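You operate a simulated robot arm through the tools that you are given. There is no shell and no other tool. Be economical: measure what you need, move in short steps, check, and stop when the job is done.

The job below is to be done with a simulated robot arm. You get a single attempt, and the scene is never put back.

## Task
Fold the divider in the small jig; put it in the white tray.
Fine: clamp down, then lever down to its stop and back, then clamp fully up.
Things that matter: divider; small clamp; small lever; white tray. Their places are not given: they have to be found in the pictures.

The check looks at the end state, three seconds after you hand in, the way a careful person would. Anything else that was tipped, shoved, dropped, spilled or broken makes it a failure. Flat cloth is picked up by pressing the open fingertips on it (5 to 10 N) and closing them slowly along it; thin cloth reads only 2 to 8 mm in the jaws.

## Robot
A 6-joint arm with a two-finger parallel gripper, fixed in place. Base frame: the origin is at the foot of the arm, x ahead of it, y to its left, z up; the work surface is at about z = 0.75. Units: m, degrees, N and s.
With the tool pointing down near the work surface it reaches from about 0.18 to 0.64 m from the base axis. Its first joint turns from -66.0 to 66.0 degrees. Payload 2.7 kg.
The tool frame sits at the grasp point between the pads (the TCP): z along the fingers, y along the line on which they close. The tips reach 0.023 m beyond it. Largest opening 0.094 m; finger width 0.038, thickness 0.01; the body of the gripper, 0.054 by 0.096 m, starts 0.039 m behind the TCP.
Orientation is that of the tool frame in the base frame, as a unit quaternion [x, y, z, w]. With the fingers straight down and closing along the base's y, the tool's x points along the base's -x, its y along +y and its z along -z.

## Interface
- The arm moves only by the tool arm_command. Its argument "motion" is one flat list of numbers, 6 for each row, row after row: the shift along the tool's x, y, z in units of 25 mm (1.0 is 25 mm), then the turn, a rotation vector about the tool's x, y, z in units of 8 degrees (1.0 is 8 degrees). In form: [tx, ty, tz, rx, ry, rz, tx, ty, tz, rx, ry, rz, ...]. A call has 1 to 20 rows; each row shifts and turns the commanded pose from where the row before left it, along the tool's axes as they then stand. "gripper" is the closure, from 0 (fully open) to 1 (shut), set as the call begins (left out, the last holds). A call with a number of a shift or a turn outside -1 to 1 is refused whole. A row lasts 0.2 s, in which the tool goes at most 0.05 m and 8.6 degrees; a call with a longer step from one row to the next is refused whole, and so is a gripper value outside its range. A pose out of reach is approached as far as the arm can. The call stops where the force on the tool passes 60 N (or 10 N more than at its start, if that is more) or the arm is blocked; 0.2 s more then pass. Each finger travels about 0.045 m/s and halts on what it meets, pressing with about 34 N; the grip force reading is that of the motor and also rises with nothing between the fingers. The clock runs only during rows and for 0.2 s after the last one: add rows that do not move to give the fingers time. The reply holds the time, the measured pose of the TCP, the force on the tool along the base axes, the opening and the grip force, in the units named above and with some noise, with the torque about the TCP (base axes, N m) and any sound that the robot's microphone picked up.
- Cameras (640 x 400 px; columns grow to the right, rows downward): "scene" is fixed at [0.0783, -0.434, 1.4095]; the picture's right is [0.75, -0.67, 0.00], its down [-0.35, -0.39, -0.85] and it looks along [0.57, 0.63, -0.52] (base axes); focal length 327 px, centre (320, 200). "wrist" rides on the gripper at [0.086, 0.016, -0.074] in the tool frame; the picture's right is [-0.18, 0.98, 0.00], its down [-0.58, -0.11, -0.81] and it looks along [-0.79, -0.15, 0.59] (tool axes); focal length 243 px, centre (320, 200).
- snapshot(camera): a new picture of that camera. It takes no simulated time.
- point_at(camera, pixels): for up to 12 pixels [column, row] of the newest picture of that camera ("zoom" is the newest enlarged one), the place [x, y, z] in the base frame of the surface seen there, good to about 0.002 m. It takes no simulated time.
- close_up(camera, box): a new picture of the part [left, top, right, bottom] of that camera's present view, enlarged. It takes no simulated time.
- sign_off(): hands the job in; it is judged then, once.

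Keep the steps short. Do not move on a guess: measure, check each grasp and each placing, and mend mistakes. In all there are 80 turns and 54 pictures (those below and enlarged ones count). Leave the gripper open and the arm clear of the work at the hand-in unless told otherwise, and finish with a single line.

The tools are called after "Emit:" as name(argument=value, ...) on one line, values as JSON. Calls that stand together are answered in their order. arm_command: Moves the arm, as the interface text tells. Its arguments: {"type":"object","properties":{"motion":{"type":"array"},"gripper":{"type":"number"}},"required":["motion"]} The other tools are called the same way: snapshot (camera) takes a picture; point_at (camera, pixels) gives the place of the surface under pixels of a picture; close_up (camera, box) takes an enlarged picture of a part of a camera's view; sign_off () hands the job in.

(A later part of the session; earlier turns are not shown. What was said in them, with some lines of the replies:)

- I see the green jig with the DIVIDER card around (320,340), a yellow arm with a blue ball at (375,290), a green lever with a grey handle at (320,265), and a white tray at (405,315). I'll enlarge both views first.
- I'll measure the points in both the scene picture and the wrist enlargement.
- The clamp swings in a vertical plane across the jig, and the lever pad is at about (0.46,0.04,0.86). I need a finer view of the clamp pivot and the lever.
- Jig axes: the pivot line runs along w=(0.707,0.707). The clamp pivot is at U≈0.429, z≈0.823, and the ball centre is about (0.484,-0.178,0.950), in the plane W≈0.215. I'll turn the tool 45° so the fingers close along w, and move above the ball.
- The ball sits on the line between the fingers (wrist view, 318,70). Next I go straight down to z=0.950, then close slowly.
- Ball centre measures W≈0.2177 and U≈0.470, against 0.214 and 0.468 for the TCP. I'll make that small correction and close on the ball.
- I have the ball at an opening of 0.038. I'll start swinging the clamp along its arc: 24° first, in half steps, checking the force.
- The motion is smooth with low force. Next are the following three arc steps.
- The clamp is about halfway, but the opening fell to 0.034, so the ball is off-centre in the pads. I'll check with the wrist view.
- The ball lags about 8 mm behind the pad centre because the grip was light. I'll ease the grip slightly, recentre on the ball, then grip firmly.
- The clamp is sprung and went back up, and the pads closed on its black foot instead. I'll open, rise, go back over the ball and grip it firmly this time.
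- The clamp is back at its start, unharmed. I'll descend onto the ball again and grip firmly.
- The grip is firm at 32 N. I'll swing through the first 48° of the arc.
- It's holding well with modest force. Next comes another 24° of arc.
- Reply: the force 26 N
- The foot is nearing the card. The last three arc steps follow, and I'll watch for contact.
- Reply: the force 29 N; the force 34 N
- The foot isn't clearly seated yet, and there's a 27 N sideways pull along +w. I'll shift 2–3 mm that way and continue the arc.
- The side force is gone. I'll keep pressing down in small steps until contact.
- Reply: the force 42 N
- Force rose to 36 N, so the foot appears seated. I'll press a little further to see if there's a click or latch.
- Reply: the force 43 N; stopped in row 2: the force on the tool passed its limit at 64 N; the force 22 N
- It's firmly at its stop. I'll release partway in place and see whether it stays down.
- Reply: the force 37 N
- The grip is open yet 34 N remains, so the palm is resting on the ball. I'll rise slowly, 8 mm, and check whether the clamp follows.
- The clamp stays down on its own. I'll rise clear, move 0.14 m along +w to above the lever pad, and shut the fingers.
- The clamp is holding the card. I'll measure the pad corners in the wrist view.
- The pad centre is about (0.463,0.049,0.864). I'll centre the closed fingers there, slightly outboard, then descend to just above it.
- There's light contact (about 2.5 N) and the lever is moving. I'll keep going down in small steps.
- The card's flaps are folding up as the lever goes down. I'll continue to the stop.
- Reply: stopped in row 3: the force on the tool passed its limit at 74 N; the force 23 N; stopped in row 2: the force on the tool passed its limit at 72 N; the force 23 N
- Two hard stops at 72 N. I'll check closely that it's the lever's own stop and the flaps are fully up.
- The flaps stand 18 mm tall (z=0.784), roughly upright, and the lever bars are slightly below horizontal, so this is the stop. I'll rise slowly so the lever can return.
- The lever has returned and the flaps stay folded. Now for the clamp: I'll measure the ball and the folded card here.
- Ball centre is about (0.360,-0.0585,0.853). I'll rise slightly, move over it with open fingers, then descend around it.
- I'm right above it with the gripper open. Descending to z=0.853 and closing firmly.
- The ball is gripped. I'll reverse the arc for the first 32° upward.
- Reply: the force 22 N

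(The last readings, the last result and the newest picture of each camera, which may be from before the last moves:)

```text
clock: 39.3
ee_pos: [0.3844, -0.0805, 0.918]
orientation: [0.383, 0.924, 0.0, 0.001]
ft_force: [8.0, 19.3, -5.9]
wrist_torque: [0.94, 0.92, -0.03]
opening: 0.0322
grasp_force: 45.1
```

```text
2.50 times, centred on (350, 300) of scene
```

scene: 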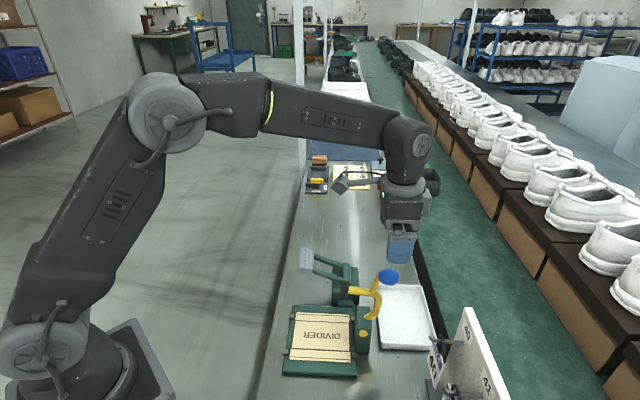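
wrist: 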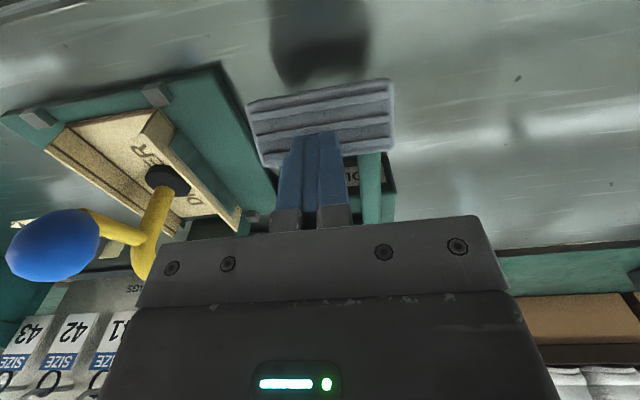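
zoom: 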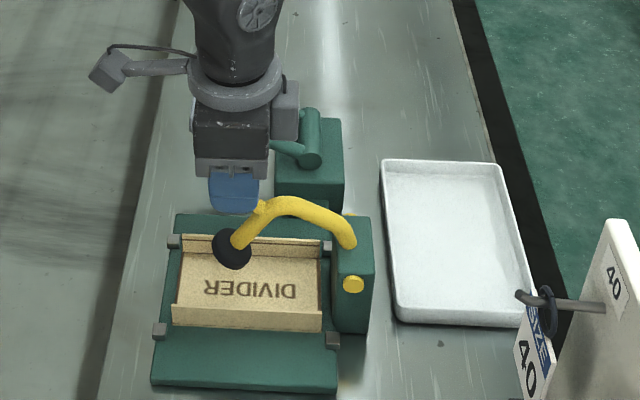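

The clamp is coming up, and the card stays folded on the jig. I'll do the rest of the arc back to the start position.

Emit:
arm_command(motion=[-0.271, 0, -0.255, 0, 0, 0, -0.285, 0, -0.237, 0, 0, 0, -0.3, 0, -0.217, 0, 0, 0, -0.316, 0, -0.195, 0, 0, 0, -0.334, 0, -0.17, 0, 0, 0, -0.334, 0, -0.15, 0, 0, 0, -0.354, 0, -0.124, 0, 0, 0, -0.354, 0, -0.1, 0, 0, 0, -0.364, 0, -0.074, 0, 0, 0, -0.364, 0, -0.05, 0, 0, 0, -0.372, 0, -0.02, 0, 0, 0, -0.372, 0, 0, 0, 0, 0, -0.368, 0, 0.034, 0, 0, 0, -0.368, 0, 0.05, 0, 0, 0])

Emit:
arm_command(motion=[-0.358, 0, 0.092, 0, 0, 0, -0.2, 0, 0.05, 0, 0, 0, 0, 0, 0, 0, 0, 0])

```text
clock: 42.3
ee_pos: [0.4688, -0.1652, 0.9561]
orientation: [0.383, 0.924, 0.001, 0.003]
ft_force: [6.9, 16.6, 17.1]
wrist_torque: [0.94, 0.98, -0.19]
opening: 0.0319
grasp_force: 45.5
```

```text
clock: 43.1
ee_pos: [0.4788, -0.1763, 0.9526]
orientation: [0.383, 0.924, -0.001, 0.004]
ft_force: [11.4, 15.2, 20.2]
wrist_torque: [0.77, 0.78, -0.16]
opening: 0.0322
grasp_force: 44.7
```

It's near the start position (U=0.463, start was about 0.470). I'll push the last bit, open, and rise.

Emit:
arm_command(motion=[-0.2, 0, 0.06, 0, 0, 0, -0.1, 0, 0.04, 0, 0, 0, 0, 0, 0, 0, 0, 0])

Emit:
arm_command(motion=[0, 0, 0, 0, 0, 0, 0, 0, 0, 0, 0, 0, 0, 0, 0, 0, 0, 0, 0, 0, 0, 0, 0, 0, 0, 0, 0, 0, 0, 0, 0, 0, -0.9, 0, 0, 0, 0, 0, -0.9, 0, 0, 0, 0, 0, -0.9, 0, 0, 0, 0, 0, -0.9, 0, 0, 0], gripper=0)

Emit:
close_up(camera="scene", box=[250, 220, 450, 380])

```text
clock: 43.9
ee_pos: [0.4846, -0.1803, 0.95]
orientation: [0.382, 0.924, 0.0, 0.003]
ft_force: [11.2, 15.5, 22.2]
wrist_torque: [0.9, 0.96, -0.21]
opening: 0.0317
grasp_force: 45.1
```

```text
clock: 45.9
ee_pos: [0.4831, -0.1805, 1.0387]
orientation: [0.382, 0.924, 0.0, 0.002]
ft_force: [-0.7, -0.6, 0.1]
wrist_torque: [-0.02, 0.0, 0.03]
opening: 0.0942
grasp_force: 0.0
```

```text
2.50 times, centred on (350, 300) of scene
```

zoom: 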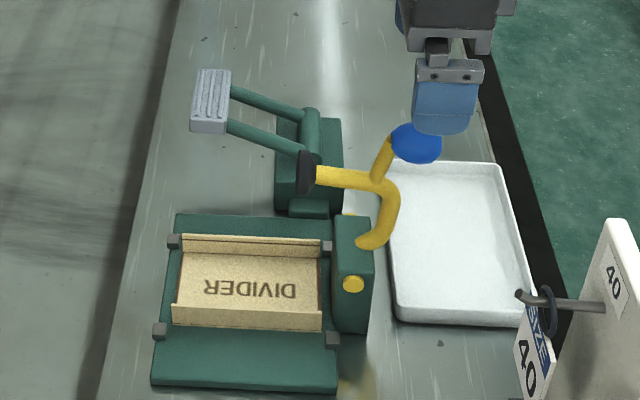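

The clamp is fully up and the lever is back, and the divider is now a channel about 73 mm wide with 19 mm flaps. The −w flap lies at W≈0.1748, with its top at z=0.789. The tray's long side runs along w, so the divider must be turned 90°. I'll pinch that flap at U≈0.31, away from the clamp foot. First I measure the lugs and the tray.

Emit:
point_at(camera="zoom", pixels=[[160, 330], [173, 241], [332, 338], [395, 180], [388, 240], [402, 300], [460, 312], [515, 305], [480, 172], [500, 240], [440, 240], [250, 345]])

Emit:
arm_command(motion=[0.796, -0.196, 0, 0, 0, 0, 0.796, -0.196, 0, 0, 0, 0, 0.796, -0.196, 0, 0, 0, 0, 0.796, -0.196, 0, 0, 0, 0, 0.796, -0.196, 0, 0, 0, 0, 0.796, -0.196, 0, 0, 0, 0, 0.796, -0.196, 0, 0, 0, 0, 0.796, -0.196, 0, 0, 0, 0], gripper=0.575)

```text
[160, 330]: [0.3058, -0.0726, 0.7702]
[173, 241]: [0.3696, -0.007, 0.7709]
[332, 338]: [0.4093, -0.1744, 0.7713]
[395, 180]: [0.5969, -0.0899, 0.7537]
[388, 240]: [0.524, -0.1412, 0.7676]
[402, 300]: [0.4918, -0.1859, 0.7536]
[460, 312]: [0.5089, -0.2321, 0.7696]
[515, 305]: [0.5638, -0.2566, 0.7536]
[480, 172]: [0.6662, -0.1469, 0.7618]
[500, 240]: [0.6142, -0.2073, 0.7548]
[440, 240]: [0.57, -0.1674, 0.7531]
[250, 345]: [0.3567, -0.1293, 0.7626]
```

```text
clock: 47.7
ee_pos: [0.3435, -0.0968, 1.0391]
orientation: [0.382, 0.924, 0.0, 0.002]
ft_force: [-0.3, 0.0, 0.2]
wrist_torque: [0.0, 0.02, 0.03]
opening: 0.0398
grasp_force: 0.1
```

There's plenty of room: the tray's inner floor spans U 0.478–0.582, W 0.205–0.36. Before grasping, I'll test in free air that the wrist can turn the needed further 90°.

Emit:
arm_command(motion=[0, 0, 0, 0, 0, 0.9375, 0, 0, 0, 0, 0, 0.9375, 0, 0, 0, 0, 0, 0.9375, 0, 0, 0, 0, 0, 0.9375, 0, 0, 0, 0, 0, 0.9375, 0, 0, 0, 0, 0, 0.9375, 0, 0, 0, 0, 0, 0.9375, 0, 0, 0, 0, 0, 0.9375, 0, 0, 0, 0, 0, 0.9375, 0, 0, 0, 0, 0, 0.9375, 0, 0, 0, 0, 0, 0.9375, 0, 0, 0, 0, 0, 0.9375])

```text
clock: 50.3
ee_pos: [0.3427, -0.0967, 1.0379]
orientation: [0.924, 0.382, 0.003, 0.0]
ft_force: [0.0, 0.0, -0.4]
wrist_torque: [-0.02, -0.01, 0.02]
opening: 0.0401
grasp_force: 0.0
```

The turn works. I'll turn back and descend to z≈0.85 above the flap.

Emit:
arm_command(motion=[0, 0, 0, 0, 0, -0.9375, 0, 0, 0, 0, 0, -0.9375, 0, 0, 0, 0, 0, -0.9375, 0, 0, 0, 0, 0, -0.9375, 0, 0, 0, 0, 0, -0.9375, 0, 0, 0, 0, 0, -0.9375, 0, 0, 0, 0, 0, -0.9375, 0, 0, 0, 0, 0, -0.9375, 0, 0, 0, 0, 0, -0.9375, 0, 0, 0, 0, 0, -0.9375, 0, 0, 0, 0, 0, -0.9375, 0, 0, 0, 0, 0, -0.9375, 0, 0, 0.94, 0, 0, 0, 0, 0, 0.94, 0, 0, 0, 0, 0, 0.94, 0, 0, 0, 0, 0, 0.94, 0, 0, 0, 0, 0, 0.94, 0, 0, 0, 0, 0, 0.94, 0, 0, 0, 0, 0, 0.94, 0, 0, 0, 0, 0, 0.94, 0, 0, 0])

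Emit:
snapshot(camera="wrist")

Emit:
close_up(camera="scene", box=[250, 220, 450, 380])

```text
clock: 54.5
ee_pos: [0.3433, -0.0966, 0.8492]
orientation: [0.383, 0.924, 0.001, 0.002]
ft_force: [-0.2, 0.3, 0.0]
wrist_torque: [0.02, -0.03, -0.01]
opening: 0.0399
grasp_force: 0.1
```

```text
19 pictures are left
```

wrist: 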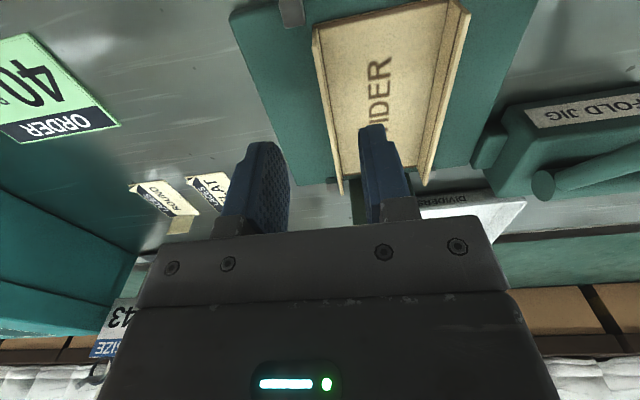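

```text
2.50 times, centred on (350, 300) of scene
```

zoom: 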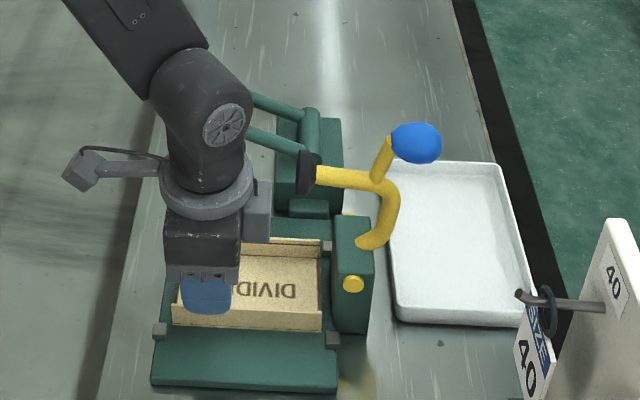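

Emit:
point_at(camera="wrist", pixels=[[314, 40], [326, 100], [338, 170], [470, 20], [430, 165], [400, 60]])

Emit:
arm_command(motion=[0, 0, 0.75, 0, 0, 0, 0, 0, 0.75, 0, 0, 0])

```text
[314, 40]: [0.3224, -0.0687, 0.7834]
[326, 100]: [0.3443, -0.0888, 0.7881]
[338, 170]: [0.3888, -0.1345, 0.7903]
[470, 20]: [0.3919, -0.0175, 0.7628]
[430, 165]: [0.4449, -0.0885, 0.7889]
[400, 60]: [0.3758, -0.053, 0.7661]
```

```text
clock: 55.1
ee_pos: [0.3437, -0.0959, 0.812]
orientation: [0.382, 0.924, 0.001, 0.003]
ft_force: [0.4, -0.2, 0.5]
wrist_torque: [0.02, 0.0, 0.03]
opening: 0.0398
grasp_force: 0.0
```

The wrist view puts the flap at W≈0.179. I'll shift +2.5 mm, go down to z=0.793, and close.

Emit:
arm_command(motion=[0, 0.1, 0.38, 0, 0, 0, 0, 0, 0.36, 0, 0, 0])

Emit:
arm_command(motion=[0, 0, 0, 0, 0, 0, 0, 0, 0, 0, 0, 0, 0, 0, 0, 0, 0, 0, 0, 0, 0, 0, 0, 0], gripper=1)

Emit:
close_up(camera="scene", box=[270, 280, 370, 360])

```text
clock: 55.7
ee_pos: [0.3459, -0.093, 0.795]
orientation: [0.382, 0.924, 0.001, 0.002]
ft_force: [-0.1, 0.0, 0.5]
wrist_torque: [0.05, 0.01, -0.02]
opening: 0.04
grasp_force: 0.0
```

```text
clock: 56.7
ee_pos: [0.3464, -0.0939, 0.7933]
orientation: [0.383, 0.924, 0.001, 0.002]
ft_force: [0.4, -0.8, 0.2]
wrist_torque: [-0.01, 0.01, 0.0]
opening: 0.0029
grasp_force: 34.3
```

```text
5.00 times, centred on (320, 320) of scene
```

zoom: 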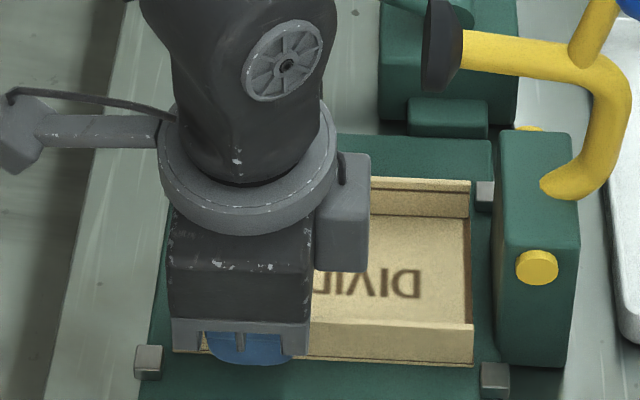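

The flap is pinched at 2.9 mm. The card's far end sits under the clamp foot, so I'll lift 35 mm, back away along −u by 0.09 m, then check.

Emit:
arm_command(motion=[0, 0, -0.3, 0, 0, 0, 0, 0, -0.3, 0, 0, 0, 0, 0, -0.4, 0, 0, 0, 0, 0, -0.4, 0, 0, 0, 0.6, 0, 0, 0, 0, 0, 0.6, 0, 0, 0, 0, 0, 0.6, 0, 0, 0, 0, 0, 0.6, 0, 0, 0, 0, 0, 0.6, 0, 0, 0, 0, 0, 0.6, 0, 0, 0, 0, 0])

Emit:
snapshot(camera="scene")

Emit:
snapshot(camera="wrist")

```text
clock: 58.9
ee_pos: [0.2826, -0.0299, 0.8286]
orientation: [0.383, 0.924, 0.001, 0.003]
ft_force: [0.0, 0.0, -1.5]
wrist_torque: [0.01, -0.01, 0.0]
opening: 0.0031
grasp_force: 33.9
```

```text
16 pictures are left
```

scene: 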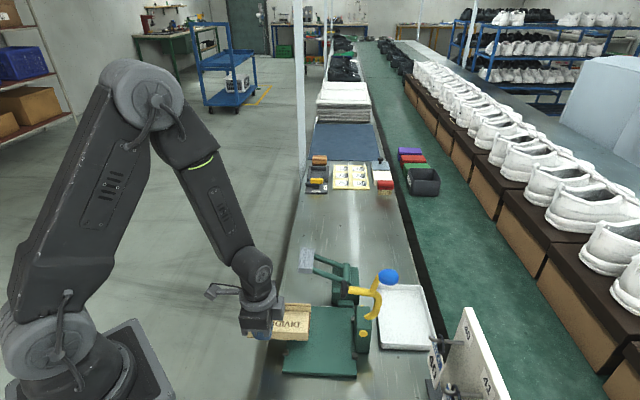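

```text
15 pictures are left
```

wrist: 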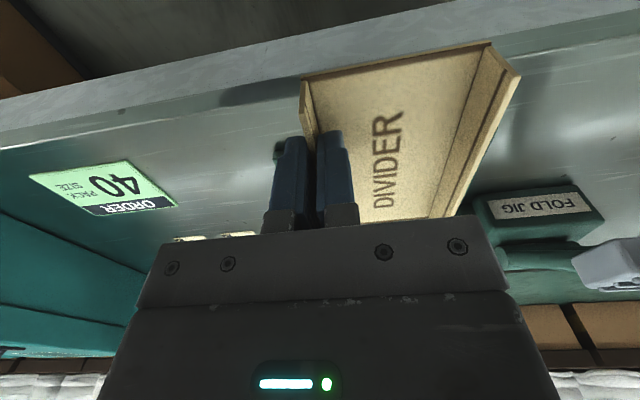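

The divider is held level and its shape is intact. I'll rise 0.26 m, then turn 90°.

Emit:
arm_command(motion=[0, 0, -0.8, 0, 0, 0, 0, 0, -0.8, 0, 0, 0, 0, 0, -0.8, 0, 0, 0, 0, 0, -0.8, 0, 0, 0, 0, 0, -0.8, 0, 0, 0, 0, 0, -0.8, 0, 0, 0, 0, 0, -0.8, 0, 0, 0, 0, 0, -0.8, 0, 0, 0, 0, 0, -0.8, 0, 0, 0, 0, 0, -0.8, 0, 0, 0, 0, 0, -0.8, 0, 0, 0, 0, 0, -0.8, 0, 0, 0, 0, 0, -0.8, 0, 0, 0])

Emit:
arm_command(motion=[-0.8, 0, 0, 0, 0, 0, -0.8, 0, 0, 0, 0, 0, -0.8, 0, 0, 0, 0, 0, -0.8, 0, 0, 0, 0, 0, 0, 0, 0, 0, 0, 0.9375, 0, 0, 0, 0, 0, 0.9375, 0, 0, 0, 0, 0, 0.9375, 0, 0, 0, 0, 0, 0.9375, 0, 0, 0, 0, 0, 0.9375, 0, 0, 0, 0, 0, 0.9375, 0, 0, 0, 0, 0, 0.9375, 0, 0, 0, 0, 0, 0.9375, 0, 0, 0, 0, 0, 0.9375, 0, 0, 0, 0, 0, 0.9375, 0, 0, 0, 0, 0, 0.9375, 0, 0, 0, 0, 0, 0.9375])

```text
clock: 61.7
ee_pos: [0.2803, -0.0318, 1.089]
orientation: [0.383, 0.924, 0.001, 0.002]
ft_force: [-0.7, 0.7, -0.7]
wrist_torque: [-0.02, 0.01, 0.02]
opening: 0.0028
grasp_force: 34.3
```

```text
clock: 65.1
ee_pos: [0.3372, -0.0872, 1.089]
orientation: [0.925, 0.381, 0.002, 0.001]
ft_force: [0.7, 0.4, 0.2]
wrist_torque: [0.02, -0.02, -0.01]
opening: 0.0031
grasp_force: 34.1
```

The tool's x is now +w and its y is +u. The TCP target for the tray is U=0.503, W=0.3115, which puts the divider's centre at (0.538, 0.2825) in U,W. I'll move there at height.

Emit:
arm_command(motion=[0.539, 0.812, 0, 0, 0, 0, 0.539, 0.812, 0, 0, 0, 0, 0.539, 0.812, 0, 0, 0, 0, 0.539, 0.812, 0, 0, 0, 0, 0.539, 0.812, 0, 0, 0, 0, 0.539, 0.812, 0, 0, 0, 0, 0.539, 0.812, 0, 0, 0, 0, 0.539, 0.812, 0, 0, 0, 0, 0.539, 0.812, 0, 0, 0, 0, 0.539, 0.812, 0, 0, 0, 0])

Emit:
snapshot(camera="scene")

Emit:
snapshot(camera="wrist")

```text
clock: 67.3
ee_pos: [0.5763, -0.1356, 1.09]
orientation: [0.924, 0.383, 0.002, 0.001]
ft_force: [0.1, 0.0, -0.4]
wrist_torque: [0.03, -0.03, 0.01]
opening: 0.0031
grasp_force: 34.2
```

```text
14 pictures are left
```

scene: 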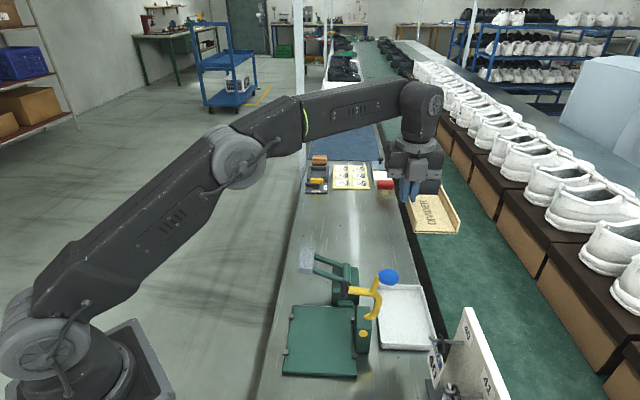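

```text
13 pictures are left
```

wrist: 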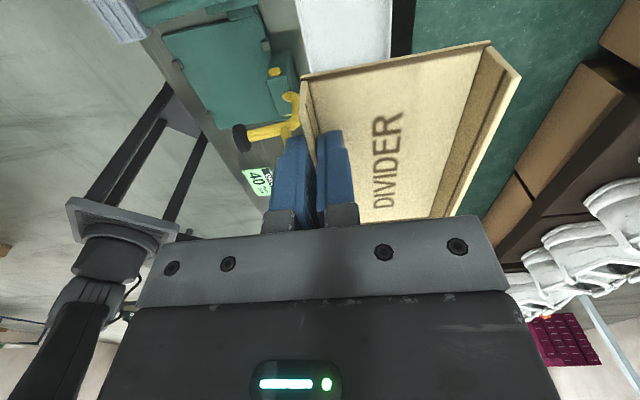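

I'll measure the held card's actual position.

Emit:
point_at(camera="wrist", pixels=[[302, 82], [490, 44], [519, 75], [432, 216], [385, 195], [395, 120], [470, 60]])

Emit:
point_at(camera="scene", pixels=[[408, 205], [440, 188], [457, 218], [411, 230], [456, 232], [435, 210]])

```text
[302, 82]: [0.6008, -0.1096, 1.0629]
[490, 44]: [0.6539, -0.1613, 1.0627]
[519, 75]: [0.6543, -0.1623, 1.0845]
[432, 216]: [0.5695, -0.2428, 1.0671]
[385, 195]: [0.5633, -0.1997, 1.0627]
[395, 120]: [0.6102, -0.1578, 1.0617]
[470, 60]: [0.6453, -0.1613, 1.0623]
```

```text
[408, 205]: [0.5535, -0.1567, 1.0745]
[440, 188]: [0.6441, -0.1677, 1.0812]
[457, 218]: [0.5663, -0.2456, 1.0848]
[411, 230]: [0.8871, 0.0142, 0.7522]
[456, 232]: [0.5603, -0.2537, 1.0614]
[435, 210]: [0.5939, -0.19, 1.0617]
```

The card spans U 0.502–0.576 and W 0.217–0.348, which fits inside the tray and clears the clamp ball by 14 mm. I'll descend 0.28 m.

Emit:
arm_command(motion=[0, 0, 0.8, 0, 0, 0, 0, 0, 0.8, 0, 0, 0, 0, 0, 0.8, 0, 0, 0, 0, 0, 0.8, 0, 0, 0, 0, 0, 0.8, 0, 0, 0, 0, 0, 0.8, 0, 0, 0, 0, 0, 0.8, 0, 0, 0, 0, 0, 0.8, 0, 0, 0, 0, 0, 0.8, 0, 0, 0, 0, 0, 0.8, 0, 0, 0, 0, 0, 0.8, 0, 0, 0, 0, 0, 0.8, 0, 0, 0, 0, 0, 0.8, 0, 0, 0])

Emit:
close_up(camera="scene", box=[310, 230, 460, 360])

```text
clock: 70.1
ee_pos: [0.5762, -0.1363, 0.8299]
orientation: [0.924, 0.383, 0.002, 0.001]
ft_force: [0.2, 0.0, 0.2]
wrist_torque: [0.04, 0.01, 0.01]
opening: 0.0031
grasp_force: 33.6
```

```text
3.08 times, centred on (385, 295) of scene
```

zoom: 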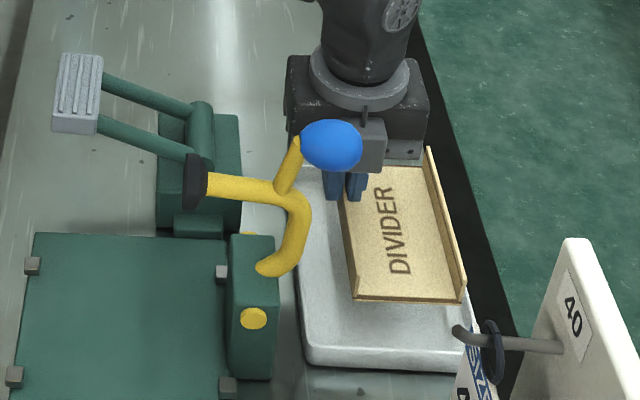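

It's above the tray, clear of everything. I'll lower slowly onto the floor, with contact expected at z≈0.783.

Emit:
arm_command(motion=[0, 0, 0.45, 0, 0, 0, 0, 0, 0.45, 0, 0, 0, 0, 0, 0.4, 0, 0, 0, 0, 0, 0.2, 0, 0, 0, 0, 0, 0.15, 0, 0, 0])

Emit:
arm_command(motion=[0, 0, 0.1, 0, 0, 0, 0, 0, 0.08, 0, 0, 0])

Emit:
close_up(camera="scene", box=[310, 230, 460, 360])

```text
clock: 71.3
ee_pos: [0.5774, -0.1346, 0.7884]
orientation: [0.924, 0.382, 0.001, 0.001]
ft_force: [-0.7, 0.2, 0.2]
wrist_torque: [0.01, -0.02, 0.02]
opening: 0.003
grasp_force: 34.4
```

```text
clock: 71.9
ee_pos: [0.5788, -0.1354, 0.7856]
orientation: [0.924, 0.383, 0.003, 0.002]
ft_force: [-2.5, 0.8, 8.5]
wrist_torque: [-0.58, 0.61, -0.21]
opening: 0.0028
grasp_force: 33.7
```

```text
3.08 times, centred on (385, 295) of scene
```

zoom: 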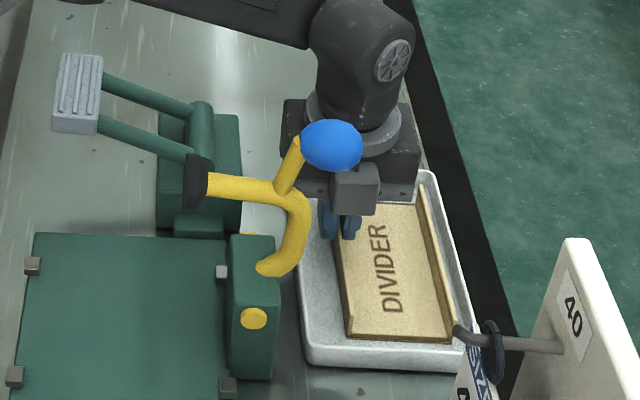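

There's contact with 8.5 N and a torque, so the −w end touches first. I'll measure the card's end and the tray around it.

Emit:
point_at(camera="zoom", pixels=[[400, 335], [350, 330], [445, 337], [400, 350], [400, 362], [385, 225], [340, 250], [465, 300], [440, 325], [420, 215], [330, 330], [424, 180]])

```text
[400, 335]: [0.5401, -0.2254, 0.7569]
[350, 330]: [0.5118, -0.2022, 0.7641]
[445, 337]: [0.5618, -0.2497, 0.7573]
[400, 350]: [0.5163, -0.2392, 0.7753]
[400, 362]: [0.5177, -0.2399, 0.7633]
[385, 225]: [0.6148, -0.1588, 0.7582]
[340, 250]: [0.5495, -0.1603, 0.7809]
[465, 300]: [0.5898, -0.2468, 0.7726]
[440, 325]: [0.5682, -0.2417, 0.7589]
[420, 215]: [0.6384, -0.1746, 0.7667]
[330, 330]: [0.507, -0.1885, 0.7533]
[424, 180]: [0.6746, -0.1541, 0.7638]
```

The end sits at z=0.757 (floor plus card thickness) and the rest is level within 1–2 mm, so it's on the floor. I'll open just 16 mm so the outer finger clears the wall, then rise slowly.

Emit:
arm_command(motion=[0, 0, 0, 0, 0, 0, 0, 0, 0, 0, 0, 0, 0, 0, 0, 0, 0, 0], gripper=0.83)

Emit:
arm_command(motion=[0, 0, -0.2, 0, 0, 0, 0, 0, -0.3, 0, 0, 0, 0, 0, -0.5, 0, 0, 0, 0, 0, -0.5, 0, 0, 0])

Emit:
close_up(camera="scene", box=[310, 230, 460, 360])

```text
clock: 72.7
ee_pos: [0.5781, -0.1345, 0.7855]
orientation: [0.924, 0.382, 0.002, 0.001]
ft_force: [0.0, 0.2, -0.3]
wrist_torque: [0.0, -0.02, -0.01]
opening: 0.0158
grasp_force: 0.1
```

```text
clock: 73.7
ee_pos: [0.5776, -0.1344, 0.8225]
orientation: [0.924, 0.383, 0.001, 0.002]
ft_force: [-0.3, -0.6, 0.0]
wrist_torque: [-0.01, -0.01, 0.03]
opening: 0.016
grasp_force: 0.0
```

```text
3.08 times, centred on (385, 295) of scene
```

zoom: 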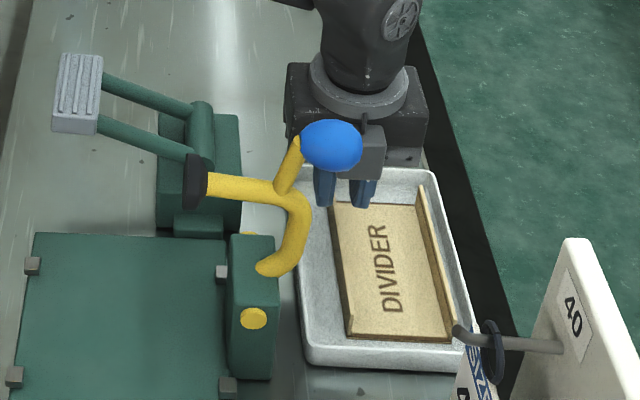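

The divider lies flat in the tray, still folded. I'll rise well clear, open fully, and take a last look.

Emit:
arm_command(motion=[0, 0, -0.9, 0, 0, 0, 0, 0, -0.9, 0, 0, 0, 0, 0, -0.9, 0, 0, 0, 0, 0, -0.9, 0, 0, 0, 0, 0, -0.9, 0, 0, 0, 0, 0, -0.9, 0, 0, 0, 0, 0, -0.9, 0, 0, 0, 0, 0, -0.9, 0, 0, 0, 0, 0, -0.9, 0, 0, 0, 0, 0, -0.9, 0, 0, 0, 0, 0, -0.9, 0, 0, 0, 0, 0, -0.9, 0, 0, 0])

Emit:
arm_command(motion=[0, -0.9, 0, 0, 0, 0, 0, -0.9, 0, 0, 0, 0, 0, -0.9, 0, 0, 0, 0, 0, -0.9, 0, 0, 0, 0, 0, -0.9, 0, 0, 0, 0, 0, -0.9, 0, 0, 0, 0], gripper=0)

Emit:
snapshot(camera="scene")

Emit:
close_up(camera="scene", box=[260, 230, 460, 390])

```text
clock: 76.3
ee_pos: [0.576, -0.1358, 1.0909]
orientation: [0.924, 0.383, 0.001, 0.001]
ft_force: [-0.1, 0.3, -0.6]
wrist_torque: [-0.02, 0.03, 0.01]
opening: 0.0158
grasp_force: 0.1
```

```text
clock: 77.7
ee_pos: [0.4799, -0.0379, 1.0909]
orientation: [0.924, 0.383, 0.002, 0.002]
ft_force: [0.2, 0.1, 0.6]
wrist_torque: [0.01, 0.01, 0.02]
opening: 0.094
grasp_force: 0.1
```

```text
9 pictures are left
```

scene: 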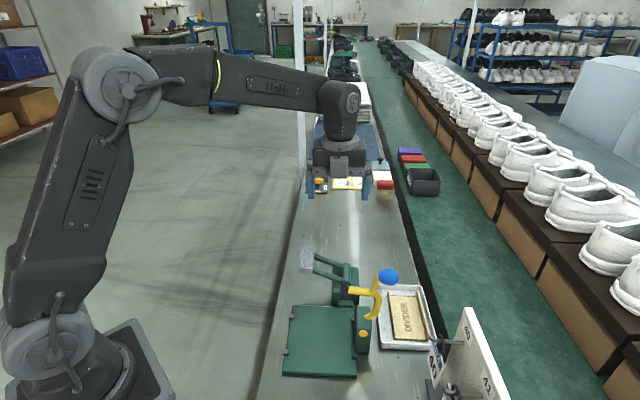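

```text
2.50 times, centred on (360, 310) of scene
```

zoom: 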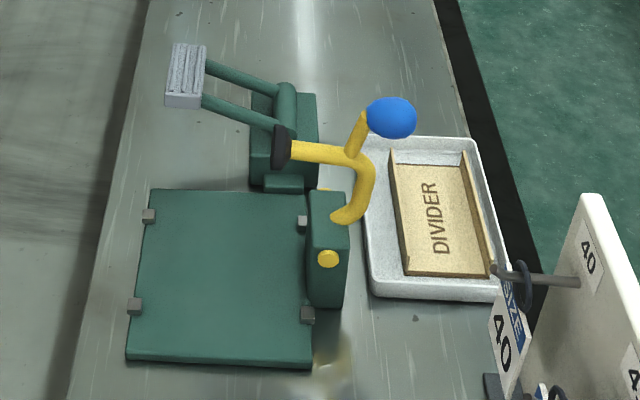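

The folded divider is flat in the white tray, the clamp is fully up, the lever is back, and the gripper is open and clear. Nothing else has moved, so I'm handing in.

Emit:
sign_off()

```text
The job is handed in.
```

The divider is folded and lying flat in the white tray, with the clamp fully up, the lever back, and the gripper open and clear; on the first try the clamp slipped from the grip and sprang back up, with no harm visible.
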